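You operate a simulated robot arm through the tools that you are given. There is no shell and no other tool.

The job below is to be done with a simulated two-armed robot. You get a single attempt, and the scene is never put back.

TASK
At the cabinet panel, pump up the truck's air without stalling the generator.
Fine: outlet breaker off, air breaker and air switch on, wait till the AIR lamp goes out, air switch off, outlet breaker on again. Where these are worked on the way, their far stop is far enough and under half their travel is too little: air switch.

The check looks at the end state, three seconds after you hand in, the way a careful person would. Anything else that was tipped, shoved, dropped, spilled or broken makes it a failure.

THE ROBOT
Two 7-joint arms with fingered hands on one trunk that stands fixed in place. Base frame: the origin is at the foot of the trunk, x ahead of it, y to its left, z up. Lengths are in mm, angles in degrees, forces in N, time in s.
The left shoulder is at [70, 145, 787], the right one opposite. With the tool pointing down near the work surface each hand reaches from about 380 to 780 mm from the base axis, measured 20 degrees to its own side. Payload 3.5 kg a hand.
The TCP of each hand is the grasp point between the finger pads, 25 mm short of the fingertips. In the tool frame z runs along the fingers and y along their closing line. Largest opening 88 mm; the body of the gripper starts 29 mm behind the TCP. The gripper is a hand of 4 fingers: y runs from the thumb to the fingers, the wrist lies at [-13, -97, -162] in the tool frame.
Orientation is told as [roll, pitch, yaw] about the base's x, y, z axes, in that order, counted from this pose: with the fingers straight down and the wrist toward the robot, the tool's x, y and z point along [0, 1, 0], [1, 0, 0] and [0, 0, -1] of the base frame.

THE INTERFACE
- The arms move only by the tool move_arm. It takes "left_rows", "right_rows" or both (then of equal length, played together; a hand with none holds still); each is one flat list of numbers, 6 for each row, row after row: the shift along the tool's x, y, z in mm, then the turn, a rotation vector about the tool's x, y, z in degrees. In form: [tx, ty, tz, rx, ry, rz, tx, ty, tz, rx, ry, rz, ...]. A call has 1 to 20 rows; each row shifts and turns the commanded pose from where the row before left it, along the tool's axes as they then stand. Each row takes 0.2 s and may step no farther than 50 mm and 8.6 degrees from the row before; otherwise, the whole call is refused. Where a pose cannot be reached the arm comes as near as it can. A force on the tool above 40 N (or 10 N above the force at the start of the call, whichever is more), or a blocked arm, ends the call early, and 0.2 s more pass. In this call time passes only in rows, and 0.2 s behind the last. The reply holds the time, the measured pose of the TCP, the force on the tool along the base axes, the opening and the grip force, in the units named above and with some noise, with the torque about the TCP (base axes, N m) and any sound that the robot's microphone picked up.
- Cameras (640 x 400 px; columns grow to the right, rows downward): "scene" is now at [121.7, 41.9, 1093.2]; the picture's right is [0.51, -0.86, 0.00], its down [-0.60, -0.36, -0.71] and it looks along [0.61, 0.37, -0.70] (base axes); focal length 310 px, centre (320, 200). "left" rides on the left gripper at [-64, -83, -98] in its tool frame; the picture's right is [-0.62, -0.37, 0.69], its down [0.71, -0.63, 0.30] and it looks along [0.32, 0.68, 0.65] (tool axes); focal length 265 px, centre (320, 200). "right" rides on the right gripper at [64, -84, -98] in its tool frame; the picture's right is [-0.62, 0.37, -0.69], its down [-0.71, -0.63, 0.30] and it looks along [-0.32, 0.68, 0.65] (tool axes); focal length 265 px, centre (320, 200). There is no depth. A picture from a camera that has moved, and an enlarged one, comes with that camera's place and axes in the base frame and with its lens.
- camera(camera): a new picture of that camera. No time passes.
- raise_lower(by): slides the trunk up (or, below 0, down) by that many mm; the arms and the scene camera ride with it, the base frame stays. It gives what a move gives, with no picture.
- curl_fingers(index, middle, ring, thumb_bend, thumb_turn, hand): sets how far each is bent, from 0 (flat) to 1 (curled in); at 0.3 the hand is open as for a grip, at 0.7 the pads meet at the TCP. One left out holds its place. A second passes; each finger stops where it meets its share of the squeeze, and holds until it gets a number again. It is the only way to open and close the hand. It gives what a move gives, with no picture; readings hold the bend of each and the force on the fingers (four entries, about 0 where the hand has none), thumb and palm. thumb_turn goes from beside the hand (0) to across from the fingers (1), as for a grip.
- pan_tilt(pan, tilt): turns the head with the scene camera to pan (to the left, within 86 degrees either way) and tilt (down, from -29 to 69), counted from straight ahead of the robot. It gives what a move gives.
- inspect(camera, box): a new picture of the part [left, top, right, bottom] of that camera's present view, enlarged. No time passes.
- finish_job(): hands the job in; it is judged then, once.

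Nothing tells you positions but the pictures and the camera data. Unless the task says otherwise, let go and move clear before handing in.

The tools are called after "Request:" by a JSON object that holds its "name" and its "arguments". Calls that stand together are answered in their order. move_arm: Moves the arms, as the interface text tells. Its arguments: {"type":"object","properties":{"left_rows":{"type":"array","items":{"type":"number"}},"right_rows":{"type":"array","items":{"type":"number"}}},"required":[]} The other tools are called the same way: raise_lower (by) slides the trunk up or down; curl_fingers (index, middle, ring, thumb_bend, thumb_turn, hand) moves the fingers one by one; pan_tilt (pan, tilt) turns the head that bears the scene camera; camera (camera) takes a picture; inspect (camera, box) takes an enlarged picture of a part of a camera's view; finish_job () hands the job in.

At the start:

```text
clock: 0.0
left_eef_pos: [339.4, 455.1, 757.8]
left_tool_rot: [0.0, -0.1, 0.0]
left_wrist_force: [-0.3, -0.5, 0.4]
left_wrist_torque: [-0.01, -0.02, -0.03]
left_opening: 87.7
left_grip_force: 0.1
left_shape: jaw
left_bend: [0.3, 0.3, 0.3, 0.3, 0.98]
left_finger forces: [0.1, 0.0, 0.0, 0.0, 0.1, 0.0]
right_eef_pos: [518.6, 72.4, 755.3]
right_tool_rot: [0.0, -0.1, 0.0]
right_wrist_force: [0.5, 0.4, 0.4]
right_wrist_torque: [-0.02, 0.05, 0.0]
right_opening: 87.4
right_grip_force: 0.0
right_shape: jaw
right_bend: [0.3, 0.3, 0.3, 0.3, 0.98]
right_finger forces: [0.1, 0.1, 0.1, 0.1, 0.0, 0.1]
trunk travel left (down, up): [-350.0, 490.0]
head pan, tilt: [30.9, 44.6]
```

scene: 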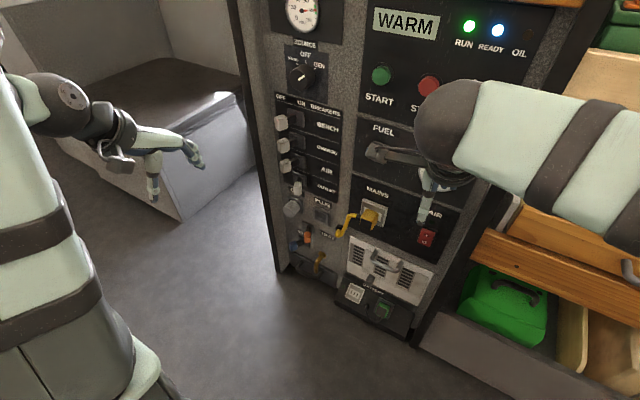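
right: 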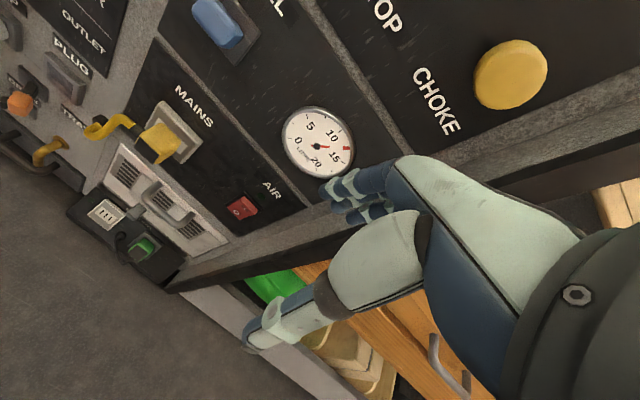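
left: 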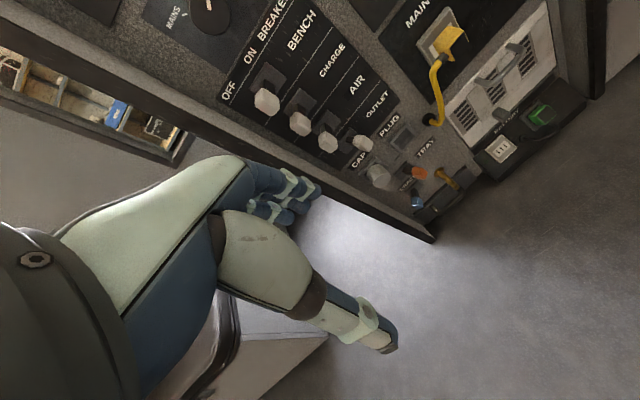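

I see a cabinet panel with a generator display (WARM), a breaker column (bench, charge, air, outlet), and a red AIR rocker switch at lower right. I'll enlarge the views to see the present states before moving anything.

Request:
{"name": "inspect", "arguments": {"camera": "scene", "box": [240, 60, 400, 310]}}

Request:
{"name": "inspect", "arguments": {"camera": "left", "box": [180, 0, 460, 230]}}

Request:
{"name": "inspect", "arguments": {"camera": "right", "box": [60, 60, 380, 280]}}

Request:
{"name": "inspect", "arguments": {"camera": "scene", "box": [340, 0, 580, 150]}}

```text
1.60 times, centred on (320, 185) of scene
camera zoom: at [121.7, 41.9, 1093.2], right [0.51, -0.86, 0.0], down [-0.6, -0.36, -0.71], along [0.61, 0.37, -0.7], focal length 496 px, centre (320, 224)
```

zoom: 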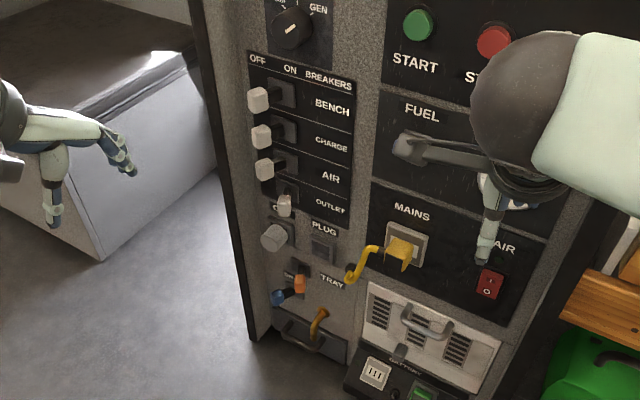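

```text
1.74 times, centred on (320, 115) of left
camera zoom: at [256.0, 391.5, 858.4], right [-0.37, -0.62, -0.69], down [-0.63, 0.71, -0.3], along [0.68, 0.32, -0.65], focal length 462 px, centre (320, 348)
```

zoom: 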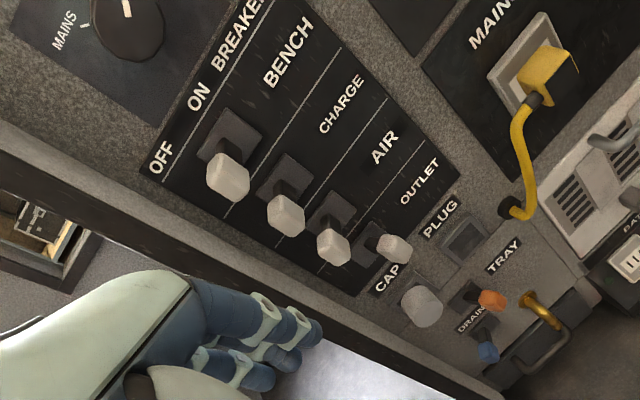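

```text
1.82 times, centred on (220, 170) of right
camera zoom: at [435.6, 136.1, 854.5], right [0.37, -0.62, 0.69], down [-0.63, -0.71, -0.3], along [0.68, -0.32, -0.65], focal length 483 px, centre (502, 254)
```

zoom: 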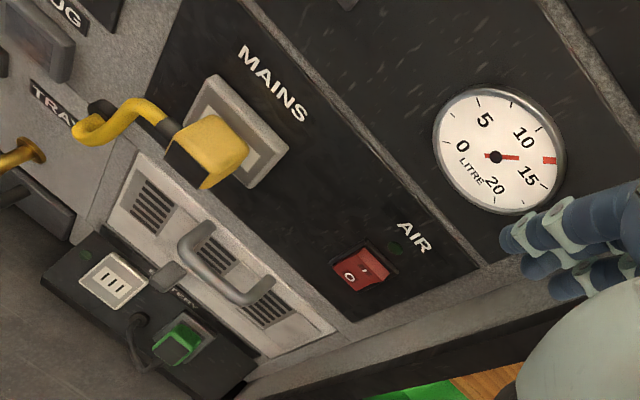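

```text
2.67 times, centred on (460, 75) of scene
camera zoom: at [121.7, 41.9, 1093.2], right [0.51, -0.86, 0.0], down [-0.6, -0.36, -0.71], along [0.61, 0.37, -0.7], focal length 827 px, centre (-53, 533)
```

zoom: 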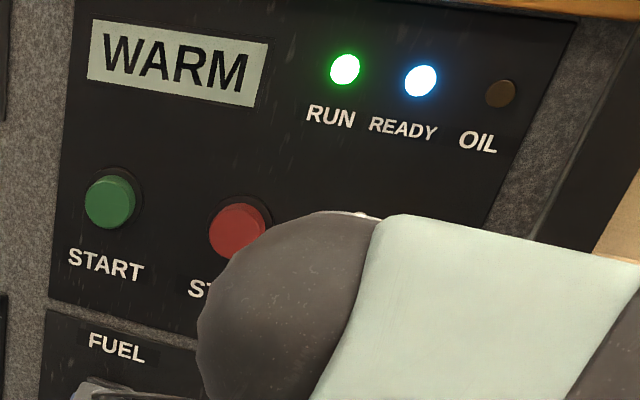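

The breakers' handles sit near x≈643 at about 63 mm pitch, with BENCH, CHARGE and AIR leaning left (OFF) and OUTLET leaning right (ON). The red AIR rocker is near [676, 65, 483]. I'll take closer looks at the rocker, the selector and the lamp.

Request:
{"name": "inspect", "arguments": {"camera": "right", "box": [200, 160, 300, 235]}}

Request:
{"name": "inspect", "arguments": {"camera": "scene", "box": [260, 0, 350, 60]}}

Request:
{"name": "inspect", "arguments": {"camera": "scene", "box": [265, 40, 345, 100]}}

Request:
{"name": "inspect", "arguments": {"camera": "scene", "box": [260, 90, 350, 220]}}

Request:
{"name": "inspect", "arguments": {"camera": "left", "box": [240, 80, 400, 200]}}

```text
5.33 times, centred on (250, 198) of right
camera zoom: at [435.6, 136.1, 854.5], right [0.37, -0.62, 0.69], down [-0.63, -0.71, -0.3], along [0.68, -0.32, -0.65], focal length 1416 px, centre (693, 213)
```

zoom: 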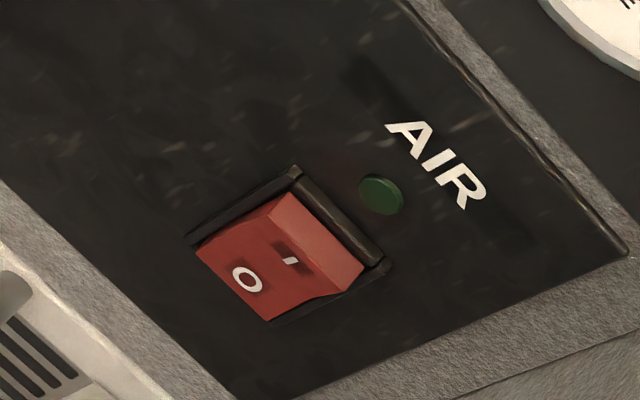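

```text
6.67 times, centred on (305, 30) of scene
camera zoom: at [121.7, 41.9, 1093.2], right [0.51, -0.86, 0.0], down [-0.6, -0.36, -0.71], along [0.61, 0.37, -0.7], focal length 2068 px, centre (420, 1333)
```

zoom: 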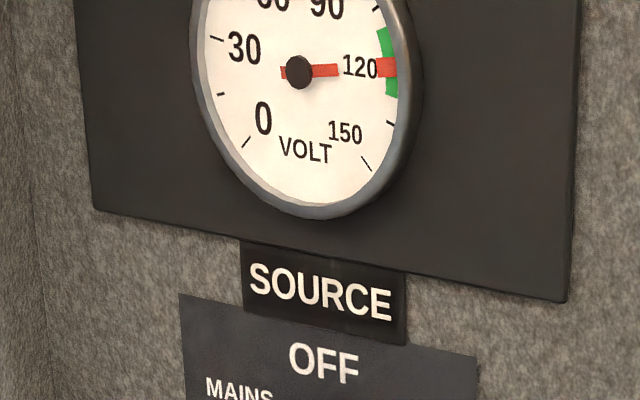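

```text
6.67 times, centred on (305, 70) of scene
camera zoom: at [121.7, 41.9, 1093.2], right [0.51, -0.86, 0.0], down [-0.6, -0.36, -0.71], along [0.61, 0.37, -0.7], focal length 2068 px, centre (420, 1067)
```

zoom: 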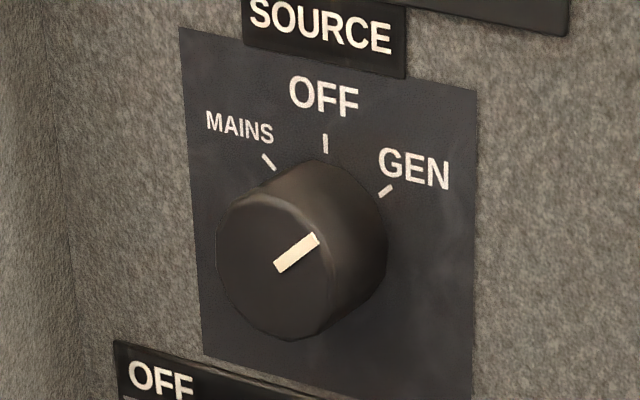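

```text
3.08 times, centred on (305, 155) of scene
camera zoom: at [121.7, 41.9, 1093.2], right [0.51, -0.86, 0.0], down [-0.6, -0.36, -0.71], along [0.61, 0.37, -0.7], focal length 954 px, centre (366, 338)
```

zoom: 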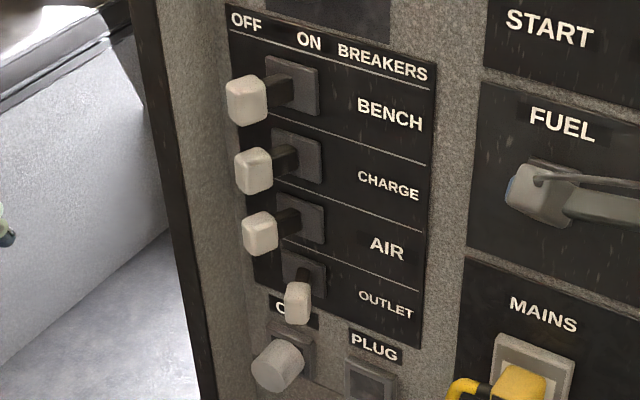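

```text
3.33 times, centred on (320, 140) of left
camera zoom: at [256.0, 391.5, 858.4], right [-0.37, -0.62, -0.69], down [-0.63, 0.71, -0.3], along [0.68, 0.32, -0.65], focal length 885 px, centre (320, 400)
```

zoom: 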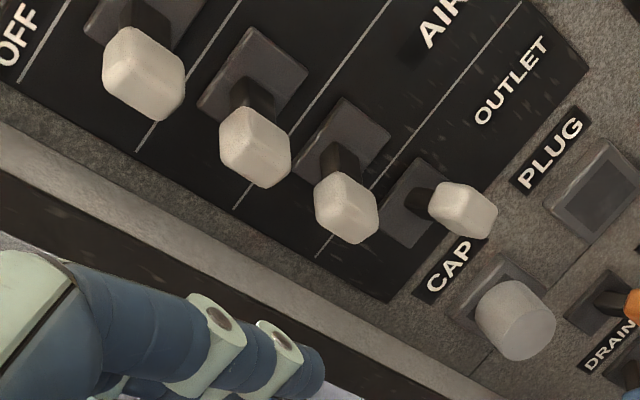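

The selector points to GEN, volts are about 120, the rocker is at O (its top end stands out), and its lamp is dark green. Next I'll look around for obstacles such as drawers before choosing how each hand gets in.

Request:
{"name": "pan_tilt", "arguments": {"pan": 0, "tilt": 45}}

Request:
{"name": "camera", "arguments": {"camera": "scene"}}

Request:
{"name": "pan_tilt", "arguments": {"pan": 0, "tilt": 10}}

Request:
{"name": "camera", "arguments": {"camera": "scene"}}

Request:
{"name": "pan_tilt", "arguments": {"pan": -40, "tilt": 45}}

Request:
{"name": "camera", "arguments": {"camera": "scene"}}

```text
clock: 1.0
left_eef_pos: [338.7, 456.2, 758.0]
left_tool_rot: [0.0, 0.1, 0.0]
left_wrist_force: [-0.7, -0.2, -0.7]
left_wrist_torque: [-0.02, 0.02, 0.0]
left_opening: 87.6
left_grip_force: 0.0
left_shape: jaw
left_bend: [0.3, 0.3, 0.3, 0.3, 0.98]
left_finger forces: [0.0, 0.0, 0.1, 0.0, 0.0, 0.0]
right_eef_pos: [517.7, 71.7, 755.7]
right_tool_rot: [0.1, 0.0, 0.1]
right_wrist_force: [0.3, 0.2, 0.1]
right_wrist_torque: [0.0, -0.01, 0.0]
right_opening: 87.7
right_grip_force: 0.0
right_shape: jaw
right_bend: [0.3, 0.3, 0.3, 0.3, 0.98]
right_finger forces: [0.0, 0.0, 0.0, 0.1, 0.0, 0.1]
trunk travel left (down, up): [-350.0, 490.0]
head pan, tilt: [0.0, 45.0]
```

```text
taken
camera scene: at [133.0, 0.0, 1092.6], right [0.0, -1.0, 0.0], down [-0.71, 0.0, -0.71], along [0.71, 0.0, -0.71], focal length 310 px, centre (320, 200)
```

scene: 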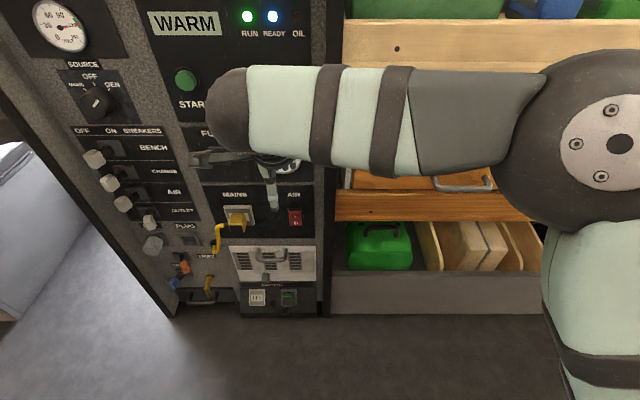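

```text
clock: 2.0
left_eef_pos: [338.9, 454.5, 760.2]
left_tool_rot: [0.0, 0.0, 0.0]
left_wrist_force: [-0.6, 0.5, 0.1]
left_wrist_torque: [0.0, -0.01, -0.02]
left_opening: 87.6
left_grip_force: 0.1
left_shape: jaw
left_bend: [0.3, 0.3, 0.3, 0.3, 0.98]
left_finger forces: [0.1, 0.0, 0.0, 0.1, 0.0, 0.0]
right_eef_pos: [516.6, 71.1, 756.5]
right_tool_rot: [0.0, 0.0, -0.1]
right_wrist_force: [-0.8, 0.3, -1.1]
right_wrist_torque: [0.0, -0.01, 0.01]
right_opening: 87.6
right_grip_force: 0.0
right_shape: jaw
right_bend: [0.3, 0.3, 0.3, 0.3, 0.98]
right_finger forces: [0.0, 0.1, 0.0, 0.0, 0.0, 0.0]
trunk travel left (down, up): [-350.0, 490.0]
head pan, tilt: [0.0, 10.0]
```

```text
taken
camera scene: at [144.7, -0.1, 1147.5], right [0.0, -1.0, 0.0], down [-0.17, 0.0, -0.98], along [0.98, 0.0, -0.17], focal length 310 px, centre (320, 200)
```

scene: 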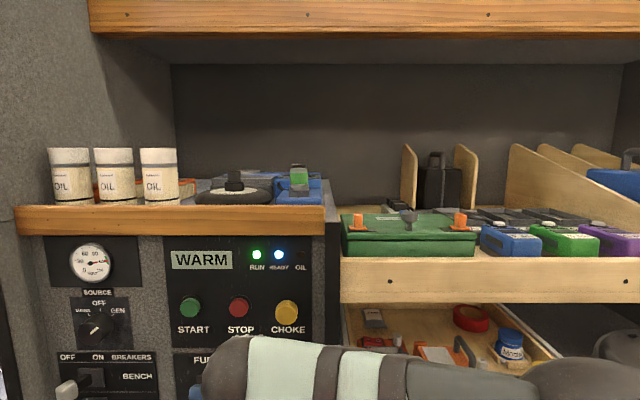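

```text
clock: 3.0
left_eef_pos: [339.1, 454.6, 760.4]
left_tool_rot: [0.0, 0.0, -0.1]
left_wrist_force: [-0.1, 0.6, 0.0]
left_wrist_torque: [-0.01, -0.02, 0.01]
left_opening: 87.4
left_grip_force: 0.1
left_shape: jaw
left_bend: [0.3, 0.3, 0.3, 0.3, 0.98]
left_finger forces: [0.1, 0.0, 0.1, 0.0, 0.1, 0.1]
right_eef_pos: [517.5, 72.3, 756.5]
right_tool_rot: [0.0, -0.1, 0.1]
right_wrist_force: [0.3, -1.0, 0.0]
right_wrist_torque: [0.03, 0.0, -0.01]
right_opening: 87.7
right_grip_force: 0.1
right_shape: jaw
right_bend: [0.3, 0.3, 0.3, 0.3, 0.98]
right_finger forces: [0.1, 0.0, 0.0, 0.0, 0.0, 0.0]
trunk travel left (down, up): [-350.0, 490.0]
head pan, tilt: [-40.0, 45.0]
```

```text
taken
camera scene: at [114.0, -52.3, 1092.7], right [-0.64, -0.77, 0.0], down [-0.54, 0.45, -0.71], along [0.54, -0.45, -0.71], focal length 310 px, centre (320, 200)
```

scene: 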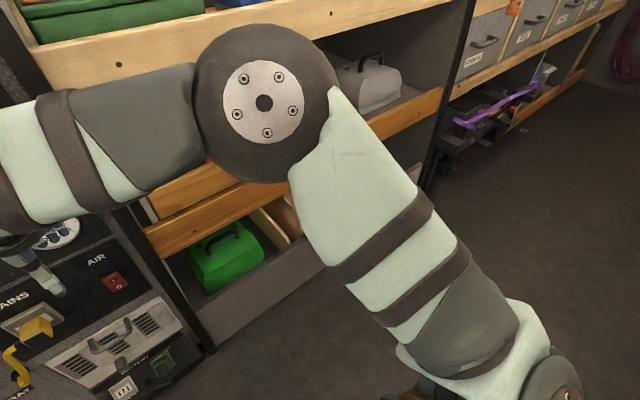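

The shelves are flush with the panel and both elbows ride high, so the hands can come in from the front. I'll shape each hand into a pointing index finger out in free space and look at where its tip ends up.

Request:
{"name": "curl_fingers", "arguments": {"hand": "left", "index": 0, "middle": 1, "ring": 1, "thumb_bend": 1, "thumb_turn": 0}}

Request:
{"name": "pan_tilt", "arguments": {"pan": 50, "tilt": 45}}

Request:
{"name": "camera", "arguments": {"camera": "scene"}}

Request:
{"name": "camera", "arguments": {"camera": "left"}}

```text
clock: 4.0
left_eef_pos: [340.2, 454.7, 758.0]
left_tool_rot: [0.0, 0.0, 0.1]
left_wrist_force: [0.4, -0.7, -0.5]
left_wrist_torque: [0.0, 0.02, -0.02]
left_opening: 40.7
left_grip_force: 0.0
left_shape: fingers
left_bend: [0.0, 1.0, 1.0, 1.0, 0.0]
left_finger forces: [0.1, 0.1, 0.0, 0.0, 0.1, 0.0]
right_eef_pos: [518.1, 71.7, 755.8]
right_tool_rot: [0.1, 0.0, -0.1]
right_wrist_force: [-0.2, 0.1, -0.5]
right_wrist_torque: [0.02, 0.0, -0.01]
right_opening: 87.6
right_grip_force: 0.1
right_shape: jaw
right_bend: [0.3, 0.3, 0.3, 0.3, 0.98]
right_finger forces: [0.1, 0.1, 0.0, 0.0, 0.1, 0.0]
trunk travel left (down, up): [-350.0, 490.0]
head pan, tilt: [-40.0, 45.0]
```

```text
clock: 5.7
left_eef_pos: [339.2, 455.4, 759.7]
left_tool_rot: [0.0, 0.0, 0.0]
left_wrist_force: [1.6, 0.0, -0.6]
left_wrist_torque: [-0.02, -0.01, 0.03]
left_opening: 40.8
left_grip_force: 0.1
left_shape: fingers
left_bend: [0.0, 1.0, 1.0, 1.0, 0.0]
left_finger forces: [0.1, 0.1, 0.0, 0.0, 0.1, 0.0]
right_eef_pos: [517.9, 71.8, 756.2]
right_tool_rot: [0.0, 0.0, 0.1]
right_wrist_force: [-0.8, -0.2, 0.3]
right_wrist_torque: [0.0, -0.01, 0.04]
right_opening: 87.5
right_grip_force: 0.1
right_shape: jaw
right_bend: [0.3, 0.3, 0.3, 0.3, 0.98]
right_finger forces: [0.0, 0.0, 0.0, 0.0, 0.0, 0.1]
trunk travel left (down, up): [-350.0, 490.0]
head pan, tilt: [50.0, 45.0]
```

```text
taken
camera scene: at [104.0, 62.2, 1092.6], right [0.77, -0.64, 0.0], down [-0.46, -0.54, -0.71], along [0.45, 0.54, -0.71], focal length 310 px, centre (320, 200)
```

scene: 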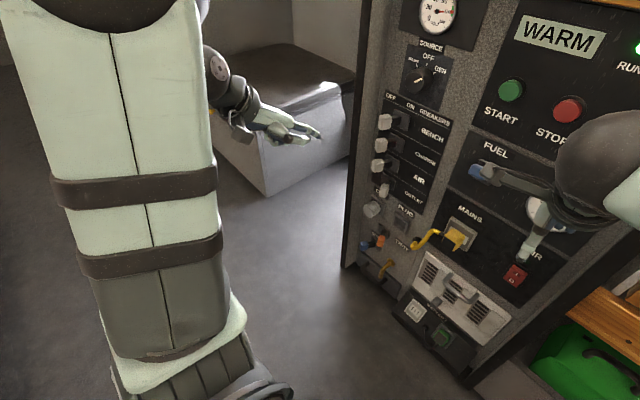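

```text
taken
camera left: at [256.0, 391.5, 858.3], right [-0.37, -0.62, -0.69], down [-0.63, 0.71, -0.3], along [0.68, 0.32, -0.65], focal length 265 px, centre (320, 200)
```

left: 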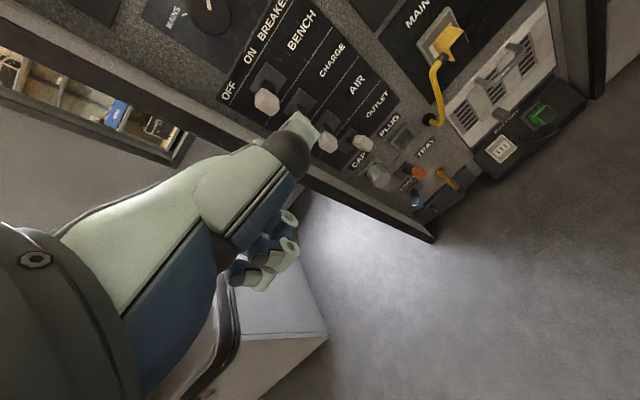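

The hand has changed shape, but I can't yet tell the thumb from the index finger. I'll zoom in on it from both cameras.

Request:
{"name": "inspect", "arguments": {"camera": "scene", "box": [195, 40, 345, 170]}}

Request:
{"name": "inspect", "arguments": {"camera": "left", "box": [120, 80, 380, 320]}}

```text
3.08 times, centred on (270, 105) of scene
camera zoom: at [104.0, 62.2, 1092.6], right [0.77, -0.64, 0.0], down [-0.46, -0.54, -0.71], along [0.45, 0.54, -0.71], focal length 954 px, centre (474, 492)
```

zoom: 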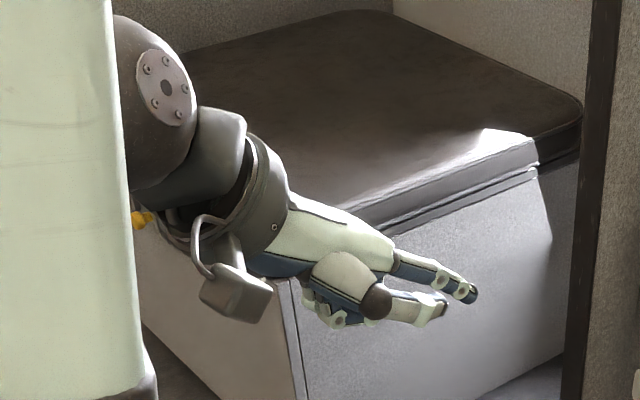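

```text
1.67 times, centred on (250, 200) of left
camera zoom: at [256.0, 391.5, 858.3], right [-0.37, -0.62, -0.69], down [-0.63, 0.71, -0.3], along [0.68, 0.32, -0.65], focal length 442 px, centre (437, 200)
```

zoom: 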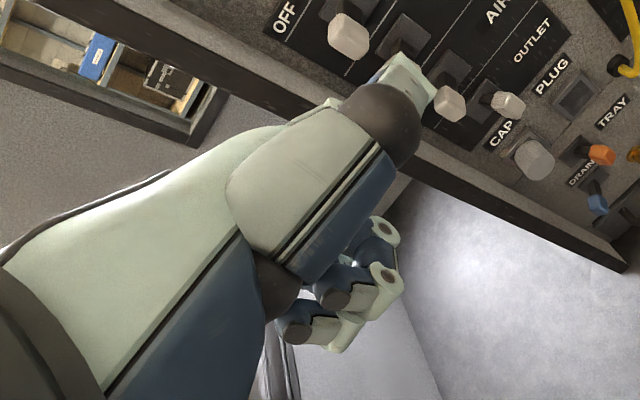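

The thumb lies right beside the index finger, so it would get in the way. I'll turn it across the palm and fold it over the curled fingers.

Request:
{"name": "curl_fingers", "arguments": {"hand": "left", "thumb_bend": 1, "thumb_turn": 1}}

Request:
{"name": "inspect", "arguments": {"camera": "scene", "box": [195, 40, 345, 170]}}

Request:
{"name": "inspect", "arguments": {"camera": "left", "box": [120, 80, 380, 320]}}

```text
clock: 6.7
left_eef_pos: [339.4, 454.9, 759.7]
left_tool_rot: [0.0, 0.1, 0.0]
left_wrist_force: [0.5, 0.3, -1.3]
left_wrist_torque: [0.01, -0.03, 0.03]
left_opening: 35.9
left_grip_force: 0.1
left_shape: fingers
left_bend: [0.0, 1.0, 1.0, 1.0, 1.0]
left_finger forces: [0.1, 0.0, 0.1, 0.0, 0.0, 0.0]
right_eef_pos: [518.0, 71.8, 755.1]
right_tool_rot: [0.0, 0.0, 0.0]
right_wrist_force: [0.3, -0.5, -0.5]
right_wrist_torque: [-0.02, 0.0, 0.01]
right_opening: 87.5
right_grip_force: 0.1
right_shape: jaw
right_bend: [0.3, 0.3, 0.3, 0.3, 0.98]
right_finger forces: [0.1, 0.0, 0.0, 0.0, 0.1, 0.1]
trunk travel left (down, up): [-350.0, 490.0]
head pan, tilt: [50.0, 45.0]
```

```text
3.08 times, centred on (270, 105) of scene
camera zoom: at [103.9, 62.2, 1092.6], right [0.77, -0.64, 0.0], down [-0.45, -0.54, -0.71], along [0.45, 0.54, -0.71], focal length 954 px, centre (474, 492)
```

zoom: 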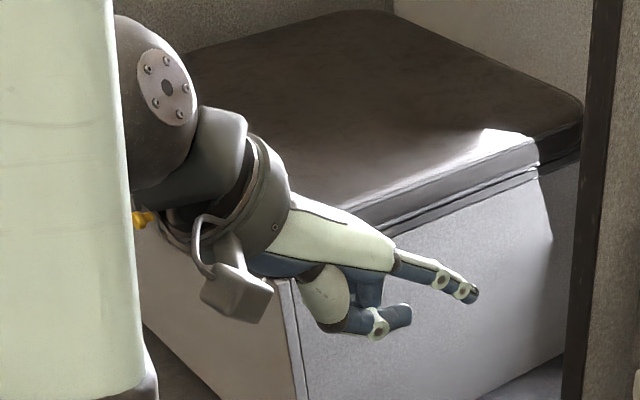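

```text
1.67 times, centred on (250, 200) of left
camera zoom: at [256.0, 391.5, 858.3], right [-0.37, -0.62, -0.69], down [-0.63, 0.71, -0.3], along [0.68, 0.32, -0.65], focal length 442 px, centre (437, 200)
```

zoom: 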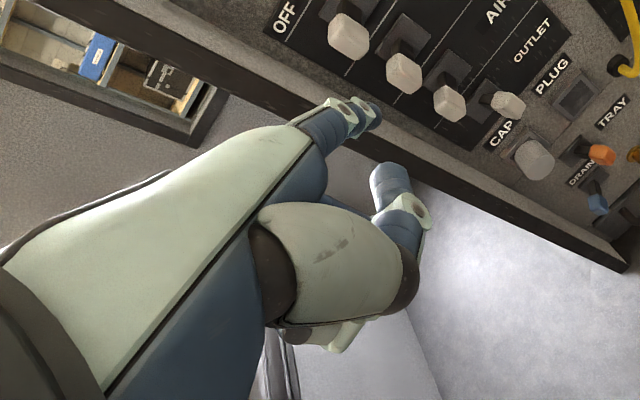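

The index tip measures about [-12, +82, -6] in the tool frame, so a flat finger points roughly 41° below forward at zero pitch. I'll pitch the left hand up 30° and back the right hand off 60 mm, then shape the right hand the same way.

Request:
{"name": "move_arm", "arguments": {"left_rows": [0, 0, 0, -7.5, 0, 0, 0, 0, 0, -7.5, 0, 0, 0, 0, 0, -7.5, 0, 0, 0, 0, 0, -7.5, 0, 0], "right_rows": [0, -15, 0, 0, 0, 0, 0, -15, 0, 0, 0, 0, 0, -15, 0, 0, 0, 0, 0, -15, 0, 0, 0, 0]}}

Request:
{"name": "curl_fingers", "arguments": {"hand": "right", "index": 0, "middle": 1, "ring": 1, "thumb_bend": 1, "thumb_turn": 1}}

Request:
{"name": "camera", "arguments": {"camera": "left"}}

Request:
{"name": "camera", "arguments": {"camera": "right"}}

Request:
{"name": "camera", "arguments": {"camera": "scene"}}

```text
clock: 7.7
left_eef_pos: [339.7, 455.7, 758.6]
left_tool_rot: [0.0, -30.1, 0.0]
left_wrist_force: [-0.1, 0.3, 0.4]
left_wrist_torque: [0.01, 0.0, 0.0]
left_opening: 35.9
left_grip_force: 0.1
left_shape: fingers
left_bend: [0.0, 1.0, 1.0, 1.0, 1.0]
left_finger forces: [0.0, 0.1, 0.1, 0.0, 0.0, 0.0]
right_eef_pos: [459.1, 73.1, 755.5]
right_tool_rot: [0.0, 0.0, 0.0]
right_wrist_force: [1.0, 0.1, 0.1]
right_wrist_torque: [-0.01, 0.0, -0.03]
right_opening: 87.6
right_grip_force: 0.0
right_shape: jaw
right_bend: [0.3, 0.3, 0.3, 0.3, 0.98]
right_finger forces: [0.0, 0.0, 0.0, 0.0, 0.0, 0.0]
trunk travel left (down, up): [-350.0, 490.0]
head pan, tilt: [50.0, 45.0]
```

```text
clock: 8.7
left_eef_pos: [338.5, 455.3, 759.8]
left_tool_rot: [-0.1, -30.0, -0.1]
left_wrist_force: [0.7, -0.2, 0.7]
left_wrist_torque: [0.02, 0.02, 0.02]
left_opening: 36.1
left_grip_force: 0.0
left_shape: fingers
left_bend: [0.0, 1.0, 1.0, 1.0, 1.0]
left_finger forces: [0.1, 0.1, 0.0, 0.1, 0.0, 0.1]
right_eef_pos: [458.0, 72.9, 755.6]
right_tool_rot: [0.1, 0.0, 0.0]
right_wrist_force: [0.3, 1.0, -0.3]
right_wrist_torque: [0.0, 0.0, 0.0]
right_opening: 35.9
right_grip_force: 0.0
right_shape: fingers
right_bend: [0.0, 1.0, 1.0, 1.0, 1.0]
right_finger forces: [0.0, 0.1, 0.0, 0.0, 0.0, 0.0]
trunk travel left (down, up): [-350.0, 490.0]
head pan, tilt: [50.0, 45.0]
```

```text
taken
camera left: at [217.9, 391.6, 803.6], right [0.03, -0.62, -0.78], down [-0.39, 0.71, -0.58], along [0.92, 0.32, -0.23], focal length 265 px, centre (320, 200)
```

left: 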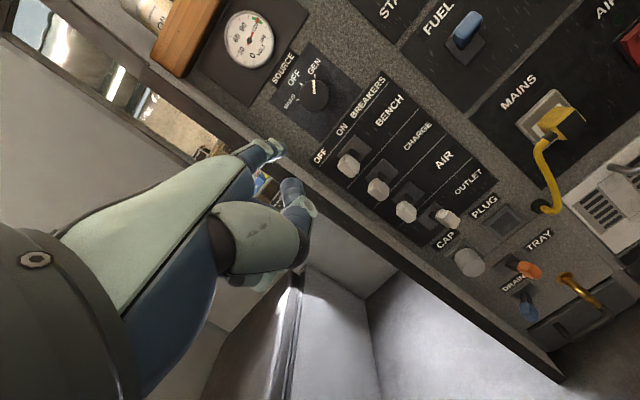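

```text
taken
camera right: at [375.8, 136.5, 854.8], right [0.37, -0.62, 0.69], down [-0.63, -0.71, -0.3], along [0.68, -0.32, -0.65], focal length 265 px, centre (320, 200)
```

right: 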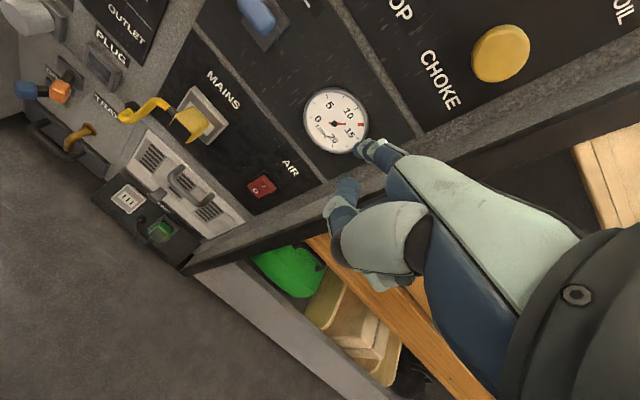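

```text
taken
camera scene: at [103.9, 62.2, 1092.6], right [0.77, -0.64, 0.0], down [-0.45, -0.54, -0.71], along [0.45, 0.54, -0.71], focal length 310 px, centre (320, 200)
```

scene: 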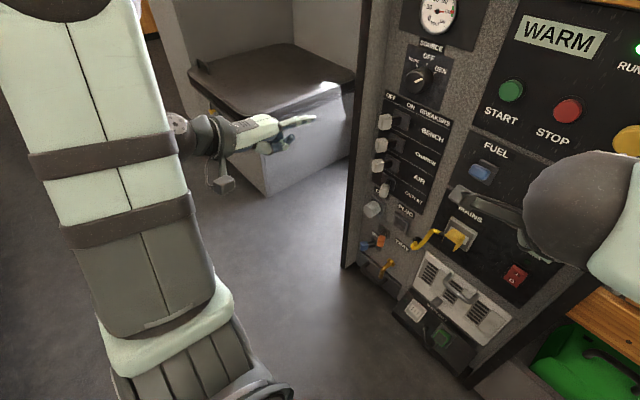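

Both hands are shaped, and the left camera gives a clear view of the breakers. I'll bring the left hand down to the outlet breaker's height, still well back from the panel and to the right of the handle.

Request:
{"name": "move_arm", "arguments": {"left_rows": [-6.4, -11.5, 35.1, 0, 0, 0, -6.4, -11.5, 35.1, 0, 0, 0, -6.4, -11.5, 35.1, 0, 0, 0, -6.4, -11.5, 35.1, 0, 0, 0, -6.4, -11.5, 35.1, 0, 0, 0, -6.4, -11.5, 35.1, 0, 0, 0, -6.4, -11.5, 35.1, 0, 0, 0, -6.4, -11.5, 35.1, 0, 0, 0]}}

Request:
{"name": "camera", "arguments": {"camera": "left"}}

Request:
{"name": "camera", "arguments": {"camera": "scene"}}

```text
clock: 10.5
left_eef_pos: [398.2, 403.3, 468.9]
left_tool_rot: [0.1, -30.0, 0.0]
left_wrist_force: [-0.5, 0.8, -0.3]
left_wrist_torque: [0.0, 0.0, 0.03]
left_opening: 35.9
left_grip_force: 0.1
left_shape: fingers
left_bend: [0.0, 1.0, 1.0, 1.0, 1.0]
left_finger forces: [0.1, 0.0, 0.0, 0.0, 0.1, 0.1]
right_eef_pos: [458.2, 72.4, 757.6]
right_tool_rot: [-0.1, -0.2, 0.0]
right_wrist_force: [0.4, -0.5, -0.7]
right_wrist_torque: [-0.03, 0.01, -0.01]
right_opening: 35.8
right_grip_force: 0.1
right_shape: fingers
right_bend: [0.0, 1.0, 1.0, 1.0, 1.0]
right_finger forces: [0.1, 0.0, 0.0, 0.0, 0.1, 0.0]
trunk travel left (down, up): [-350.0, 490.0]
head pan, tilt: [50.0, 45.0]
```

```text
taken
camera left: at [277.7, 339.9, 513.0], right [0.03, -0.62, -0.78], down [-0.4, 0.71, -0.58], along [0.92, 0.33, -0.23], focal length 265 px, centre (320, 200)
```

left: 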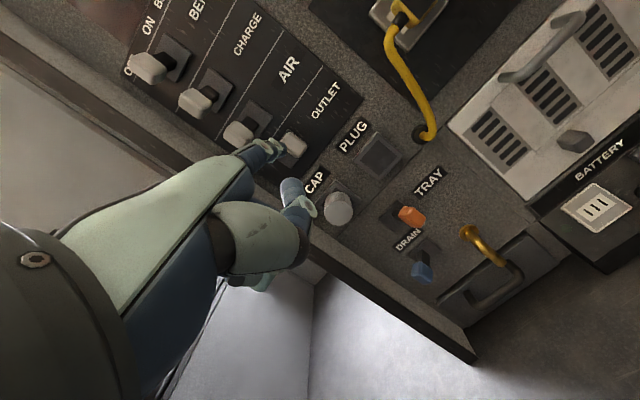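

```text
taken
camera scene: at [103.6, 62.9, 1092.7], right [0.77, -0.64, 0.0], down [-0.45, -0.54, -0.71], along [0.45, 0.54, -0.71], focal length 310 px, centre (320, 200)
```

scene: 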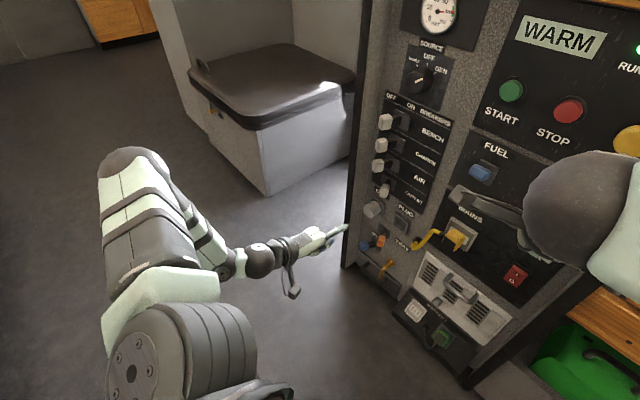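

The finger is level with the lower breakers now. I'll zoom in on the tip and the handles to pin down their positions.

Request:
{"name": "inspect", "arguments": {"camera": "scene", "box": [280, 110, 440, 250]}}

Request:
{"name": "inspect", "arguments": {"camera": "left", "box": [200, 70, 400, 230]}}

```text
2.86 times, centred on (360, 180) of scene
camera zoom: at [103.6, 62.9, 1092.7], right [0.77, -0.64, 0.0], down [-0.45, -0.54, -0.71], along [0.45, 0.54, -0.71], focal length 886 px, centre (206, 257)
```

zoom: 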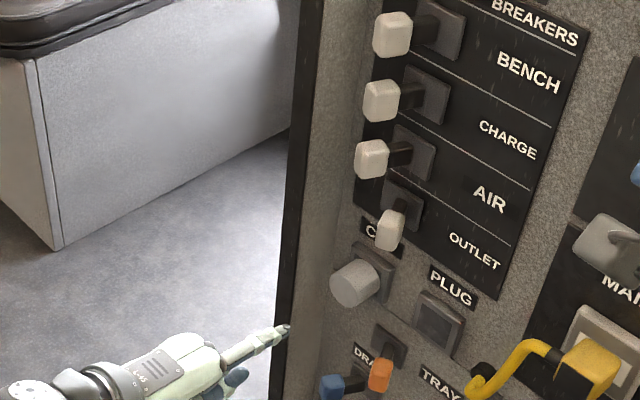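

```text
2.50 times, centred on (300, 150) of left
camera zoom: at [277.7, 339.9, 513.0], right [0.03, -0.62, -0.78], down [-0.4, 0.71, -0.58], along [0.92, 0.33, -0.23], focal length 664 px, centre (370, 325)
```

zoom: 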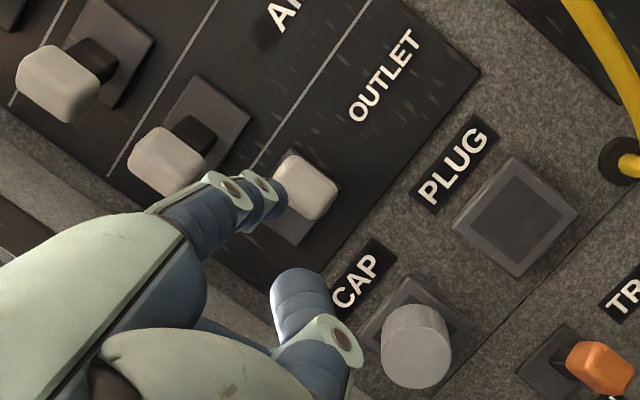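

The outlet knob is at about [636, 423, 507], the AIR breaker knob at about [636, 460, 571], and the index tip at about [470, 392, 515]. I'll move forward on the right-hand side of the outlet knob, stopping short for a check.

Request:
{"name": "move_arm", "arguments": {"left_rows": [-1.6, 24.7, 16.1, 0, 0, 0, -1.6, 24.7, 16.1, 0, 0, 0, -1.6, 24.7, 16.1, 0, 0, 0, -1.6, 24.7, 16.1, 0, 0, 0, -1.6, 24.7, 16.1, 0, 0, 0]}}

Request:
{"name": "inspect", "arguments": {"camera": "scene", "box": [340, 110, 460, 250]}}

Request:
{"name": "camera", "arguments": {"camera": "left"}}

```text
clock: 11.7
left_eef_pos: [547.2, 395.0, 459.7]
left_tool_rot: [-0.2, -29.9, 0.1]
left_wrist_force: [0.4, -0.6, 0.3]
left_wrist_torque: [0.0, 0.02, 0.02]
left_opening: 36.2
left_grip_force: 0.1
left_shape: fingers
left_bend: [0.0, 1.0, 1.0, 1.0, 1.0]
left_finger forces: [0.0, 0.1, 0.0, 0.1, 0.1, 0.0]
right_eef_pos: [458.5, 71.7, 755.6]
right_tool_rot: [0.0, -0.1, 0.0]
right_wrist_force: [0.1, -0.2, -0.4]
right_wrist_torque: [0.03, -0.01, 0.01]
right_opening: 36.2
right_grip_force: 0.2
right_shape: fingers
right_bend: [0.0, 1.0, 1.0, 1.0, 1.0]
right_finger forces: [0.1, 0.0, 0.0, 0.0, 0.0, 0.0]
trunk travel left (down, up): [-350.0, 490.0]
head pan, tilt: [50.0, 45.0]
```

```text
2.86 times, centred on (400, 180) of scene
camera zoom: at [104.4, 62.0, 1092.5], right [0.77, -0.64, 0.0], down [-0.46, -0.54, -0.71], along [0.45, 0.54, -0.71], focal length 886 px, centre (91, 257)
```

zoom: 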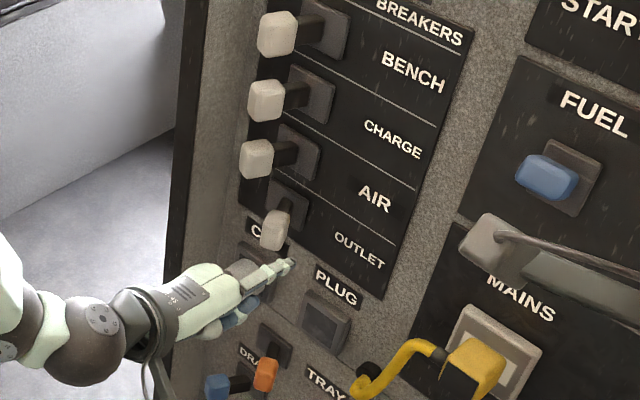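

```text
taken
camera left: at [426.0, 331.6, 504.5], right [0.03, -0.62, -0.78], down [-0.39, 0.71, -0.58], along [0.92, 0.32, -0.23], focal length 265 px, centre (320, 200)
```

left: 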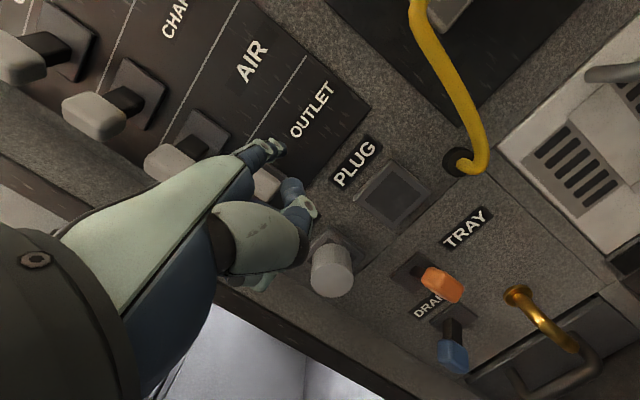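

The fingertip is just right of the outlet knob and clear of it. I'll go forward about 36 mm, then sweep left to push the outlet handle toward OFF.

Request:
{"name": "move_arm", "arguments": {"left_rows": [0, 15.6, 9, 0, 0, 0, 0, 15.6, 9, 0, 0, 0, 8, 0, 0, 0, 0, 0, 8, 0, 0, 0, 0, 0, 8, 0, 0, 0, 0, 0, 8, 0, 0, 0, 0, 0, 8, 0, 0, 0, 0, 0]}}

Request:
{"name": "inspect", "arguments": {"camera": "scene", "box": [340, 110, 460, 250]}}

Request:
{"name": "camera", "arguments": {"camera": "left"}}

```text
clock: 13.3
left_eef_pos: [581.4, 435.5, 462.4]
left_tool_rot: [0.0, -29.9, 0.0]
left_wrist_force: [0.2, -0.6, 0.1]
left_wrist_torque: [0.01, -0.02, 0.01]
left_opening: 35.8
left_grip_force: 0.1
left_shape: fingers
left_bend: [0.0, 1.0, 1.0, 1.0, 1.0]
left_finger forces: [0.7, 0.0, 0.0, 0.0, 0.0, 0.1]
right_eef_pos: [458.9, 71.7, 757.8]
right_tool_rot: [0.1, 0.0, 0.0]
right_wrist_force: [-0.8, -0.3, 0.2]
right_wrist_torque: [0.0, 0.02, 0.04]
right_opening: 35.9
right_grip_force: 0.0
right_shape: fingers
right_bend: [0.0, 1.0, 1.0, 1.0, 1.0]
right_finger forces: [0.0, 0.1, 0.0, 0.0, 0.0, 0.0]
trunk travel left (down, up): [-350.0, 490.0]
head pan, tilt: [50.0, 45.0]
```

```text
2.86 times, centred on (400, 180) of scene
camera zoom: at [103.9, 62.2, 1092.6], right [0.77, -0.64, 0.0], down [-0.45, -0.54, -0.71], along [0.45, 0.54, -0.71], focal length 886 px, centre (91, 257)
```

zoom: 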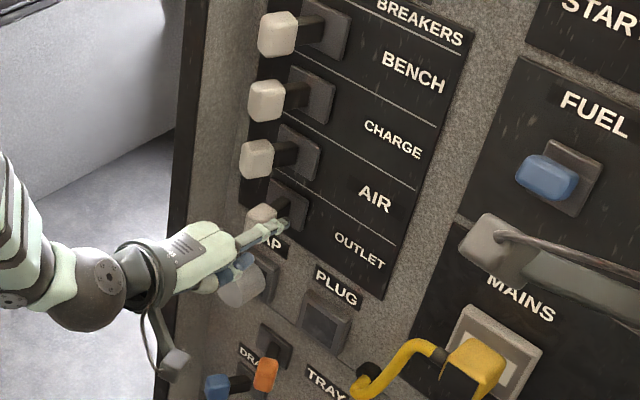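

```text
taken
camera left: at [461.6, 371.7, 506.4], right [0.03, -0.62, -0.78], down [-0.39, 0.71, -0.58], along [0.92, 0.32, -0.23], focal length 265 px, centre (320, 200)
```

left: 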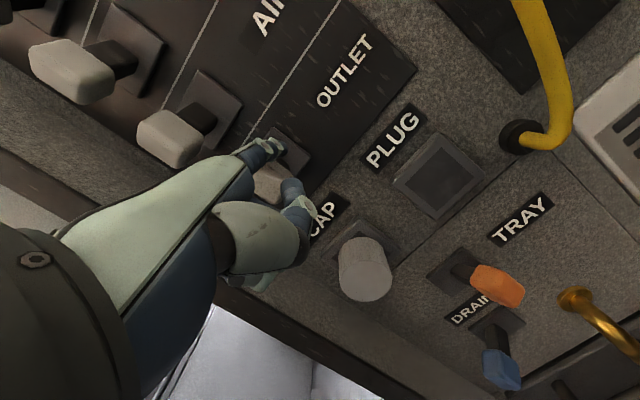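

The outlet handle has moved most of the way to the left, but it isn't yet in line with the other OFF handles. I'll push on in small steps.

Request:
{"name": "move_arm", "arguments": {"left_rows": [3, 0, 0, 0, 0, 0, 3, 0, 0, 0, 0, 0, 3, 0, 0, 0, 0, 0, 3, 0, 0, 0, 0, 0]}}

Request:
{"name": "inspect", "arguments": {"camera": "scene", "box": [340, 110, 460, 250]}}

Request:
{"name": "inspect", "arguments": {"camera": "left", "box": [120, 60, 380, 240]}}

```text
clock: 14.3
left_eef_pos: [583.2, 447.7, 463.7]
left_tool_rot: [0.0, -29.9, 0.0]
left_wrist_force: [-0.2, 0.3, 0.4]
left_wrist_torque: [0.03, 0.03, 0.02]
left_opening: 36.1
left_grip_force: 0.0
left_shape: fingers
left_bend: [0.0, 1.0, 1.0, 1.0, 1.0]
left_finger forces: [0.1, 0.1, 0.1, 0.0, 0.0, 0.0]
right_eef_pos: [459.5, 73.1, 756.6]
right_tool_rot: [0.0, -0.1, 0.0]
right_wrist_force: [0.9, 0.7, 0.2]
right_wrist_torque: [-0.03, 0.01, 0.03]
right_opening: 35.9
right_grip_force: 0.1
right_shape: fingers
right_bend: [0.0, 1.0, 1.0, 1.0, 1.0]
right_finger forces: [0.0, 0.0, 0.1, 0.0, 0.1, 0.2]
trunk travel left (down, up): [-350.0, 490.0]
head pan, tilt: [50.0, 45.0]
```

```text
2.86 times, centred on (400, 180) of scene
camera zoom: at [104.0, 62.3, 1092.6], right [0.77, -0.64, 0.0], down [-0.45, -0.54, -0.71], along [0.45, 0.54, -0.71], focal length 886 px, centre (91, 257)
```

zoom: 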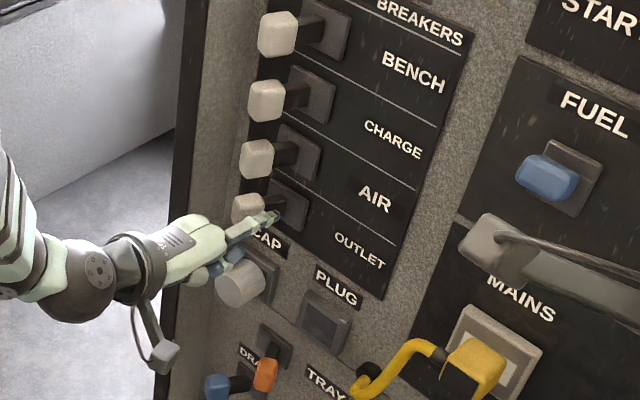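

```text
2.22 times, centred on (250, 150) of left
camera zoom: at [461.4, 384.3, 506.3], right [0.03, -0.62, -0.78], down [-0.39, 0.71, -0.58], along [0.92, 0.32, -0.23], focal length 590 px, centre (476, 311)
```

zoom: 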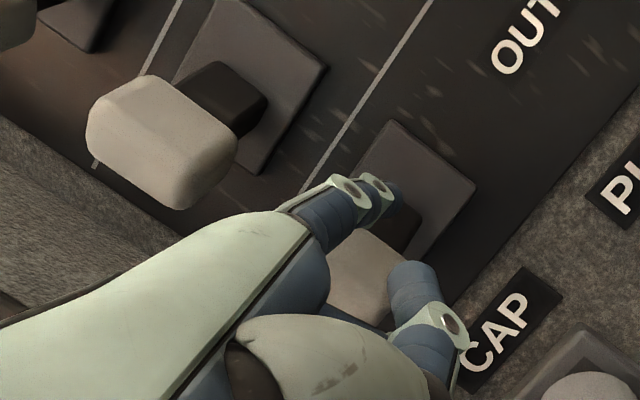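

The outlet knob is now in line with the other OFF handles. I'll draw the finger away to the right and back, then check it and the cabinet's left frame before going round to the AIR breaker.

Request:
{"name": "move_arm", "arguments": {"left_rows": [-8, 0, 0, 0, 0, 0, 0, -21.7, -12.5, 0, 0, 0, 0, -21.7, -12.5, 0, 0, 0, 0, -21.7, -12.5, 0, 0, 0, 0, -21.7, -12.5, 0, 0, 0]}}

Request:
{"name": "camera", "arguments": {"camera": "scene"}}

Request:
{"name": "camera", "arguments": {"camera": "left"}}

Request:
{"name": "inspect", "arguments": {"camera": "scene", "box": [320, 80, 460, 250]}}

```text
clock: 15.5
left_eef_pos: [483.0, 439.9, 463.0]
left_tool_rot: [-0.1, -30.0, 0.0]
left_wrist_force: [0.1, -1.2, -1.5]
left_wrist_torque: [0.03, 0.04, 0.01]
left_opening: 35.8
left_grip_force: 0.0
left_shape: fingers
left_bend: [0.0, 1.0, 1.0, 1.0, 1.0]
left_finger forces: [0.0, 0.1, 0.1, 0.0, 0.0, 0.0]
right_eef_pos: [459.0, 73.7, 756.6]
right_tool_rot: [-0.1, -0.2, 0.0]
right_wrist_force: [0.5, -0.1, -0.5]
right_wrist_torque: [-0.02, 0.0, -0.01]
right_opening: 36.0
right_grip_force: 0.1
right_shape: fingers
right_bend: [0.0, 1.0, 1.0, 1.0, 1.0]
right_finger forces: [0.0, 0.0, 0.0, 0.1, 0.0, 0.1]
trunk travel left (down, up): [-350.0, 490.0]
head pan, tilt: [50.0, 45.0]
```

```text
taken
camera scene: at [103.7, 62.3, 1092.6], right [0.77, -0.64, 0.0], down [-0.45, -0.54, -0.71], along [0.45, 0.54, -0.71], focal length 310 px, centre (320, 200)
```

scene: 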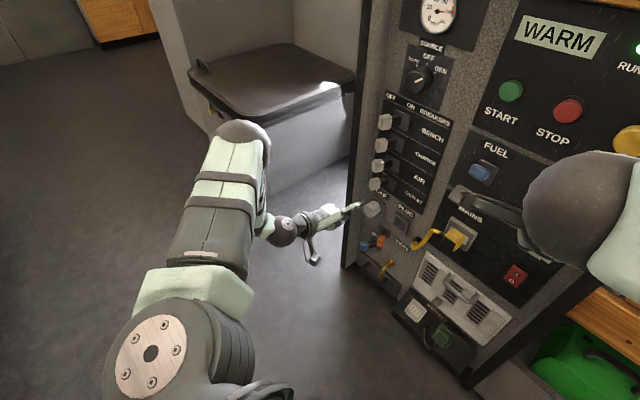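

```text
taken
camera left: at [361.2, 376.4, 506.5], right [0.03, -0.62, -0.78], down [-0.39, 0.71, -0.58], along [0.92, 0.32, -0.22], focal length 265 px, centre (320, 200)
```

left: 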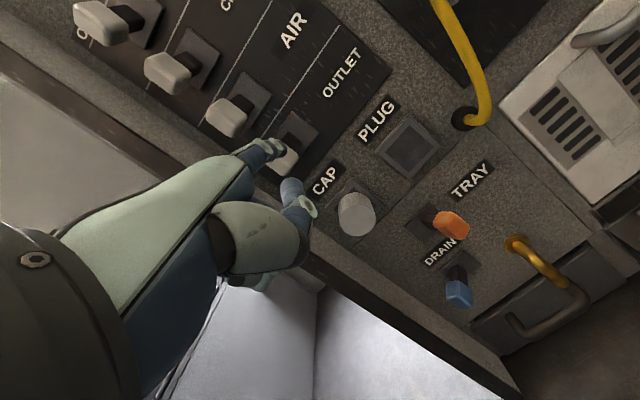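

```text
2.35 times, centred on (390, 165) of scene
camera zoom: at [103.7, 62.3, 1092.6], right [0.77, -0.64, 0.0], down [-0.45, -0.54, -0.71], along [0.45, 0.54, -0.71], focal length 730 px, centre (155, 282)
```

zoom: 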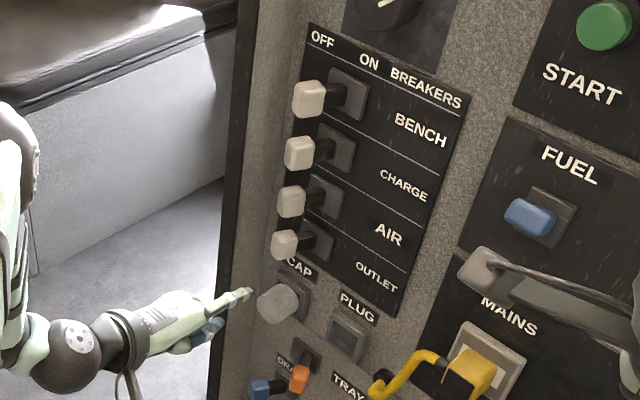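

All four breakers now sit at OFF. The next approach passes the cabinet's left jamb, so I'll look closely at where it stands.

Request:
{"name": "inspect", "arguments": {"camera": "scene", "box": [330, 90, 410, 200]}}

Request:
{"name": "inspect", "arguments": {"camera": "left", "box": [0, 0, 260, 200]}}

Request:
{"name": "inspect", "arguments": {"camera": "left", "box": [270, 180, 530, 390]}}

```text
3.64 times, centred on (370, 145) of scene
camera zoom: at [103.7, 62.3, 1092.6], right [0.77, -0.64, 0.0], down [-0.45, -0.54, -0.71], along [0.45, 0.54, -0.71], focal length 1128 px, centre (138, 400)
```

zoom: 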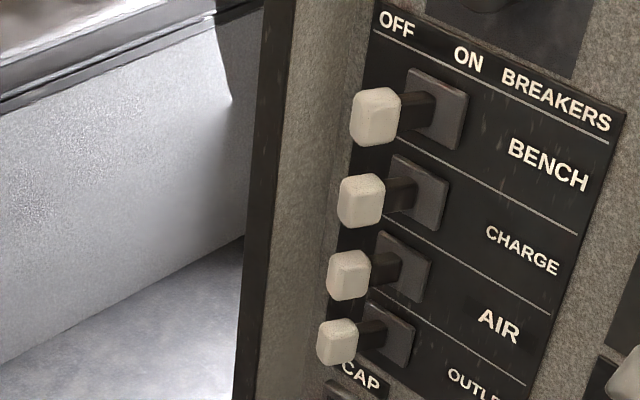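

```text
2.00 times, centred on (130, 100) of left
camera zoom: at [361.2, 376.4, 506.5], right [0.03, -0.62, -0.78], down [-0.39, 0.71, -0.58], along [0.92, 0.32, -0.22], focal length 531 px, centre (700, 400)
```

zoom: 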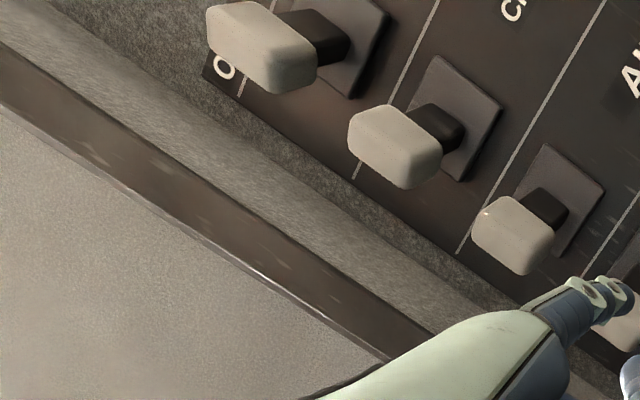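

```text
1.90 times, centred on (400, 285) of left
camera zoom: at [361.2, 376.4, 506.5], right [0.03, -0.62, -0.78], down [-0.39, 0.71, -0.58], along [0.92, 0.32, -0.22], focal length 506 px, centre (168, 38)
```

zoom: 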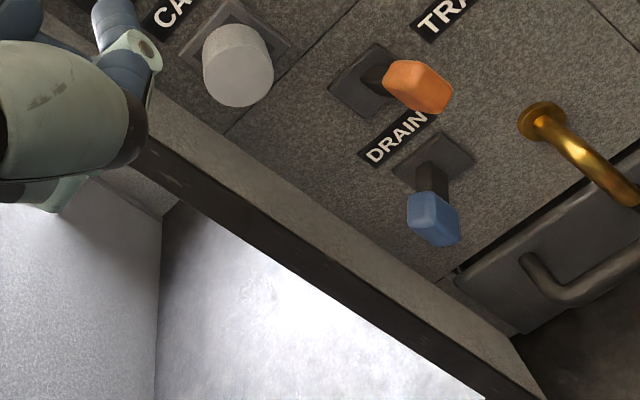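

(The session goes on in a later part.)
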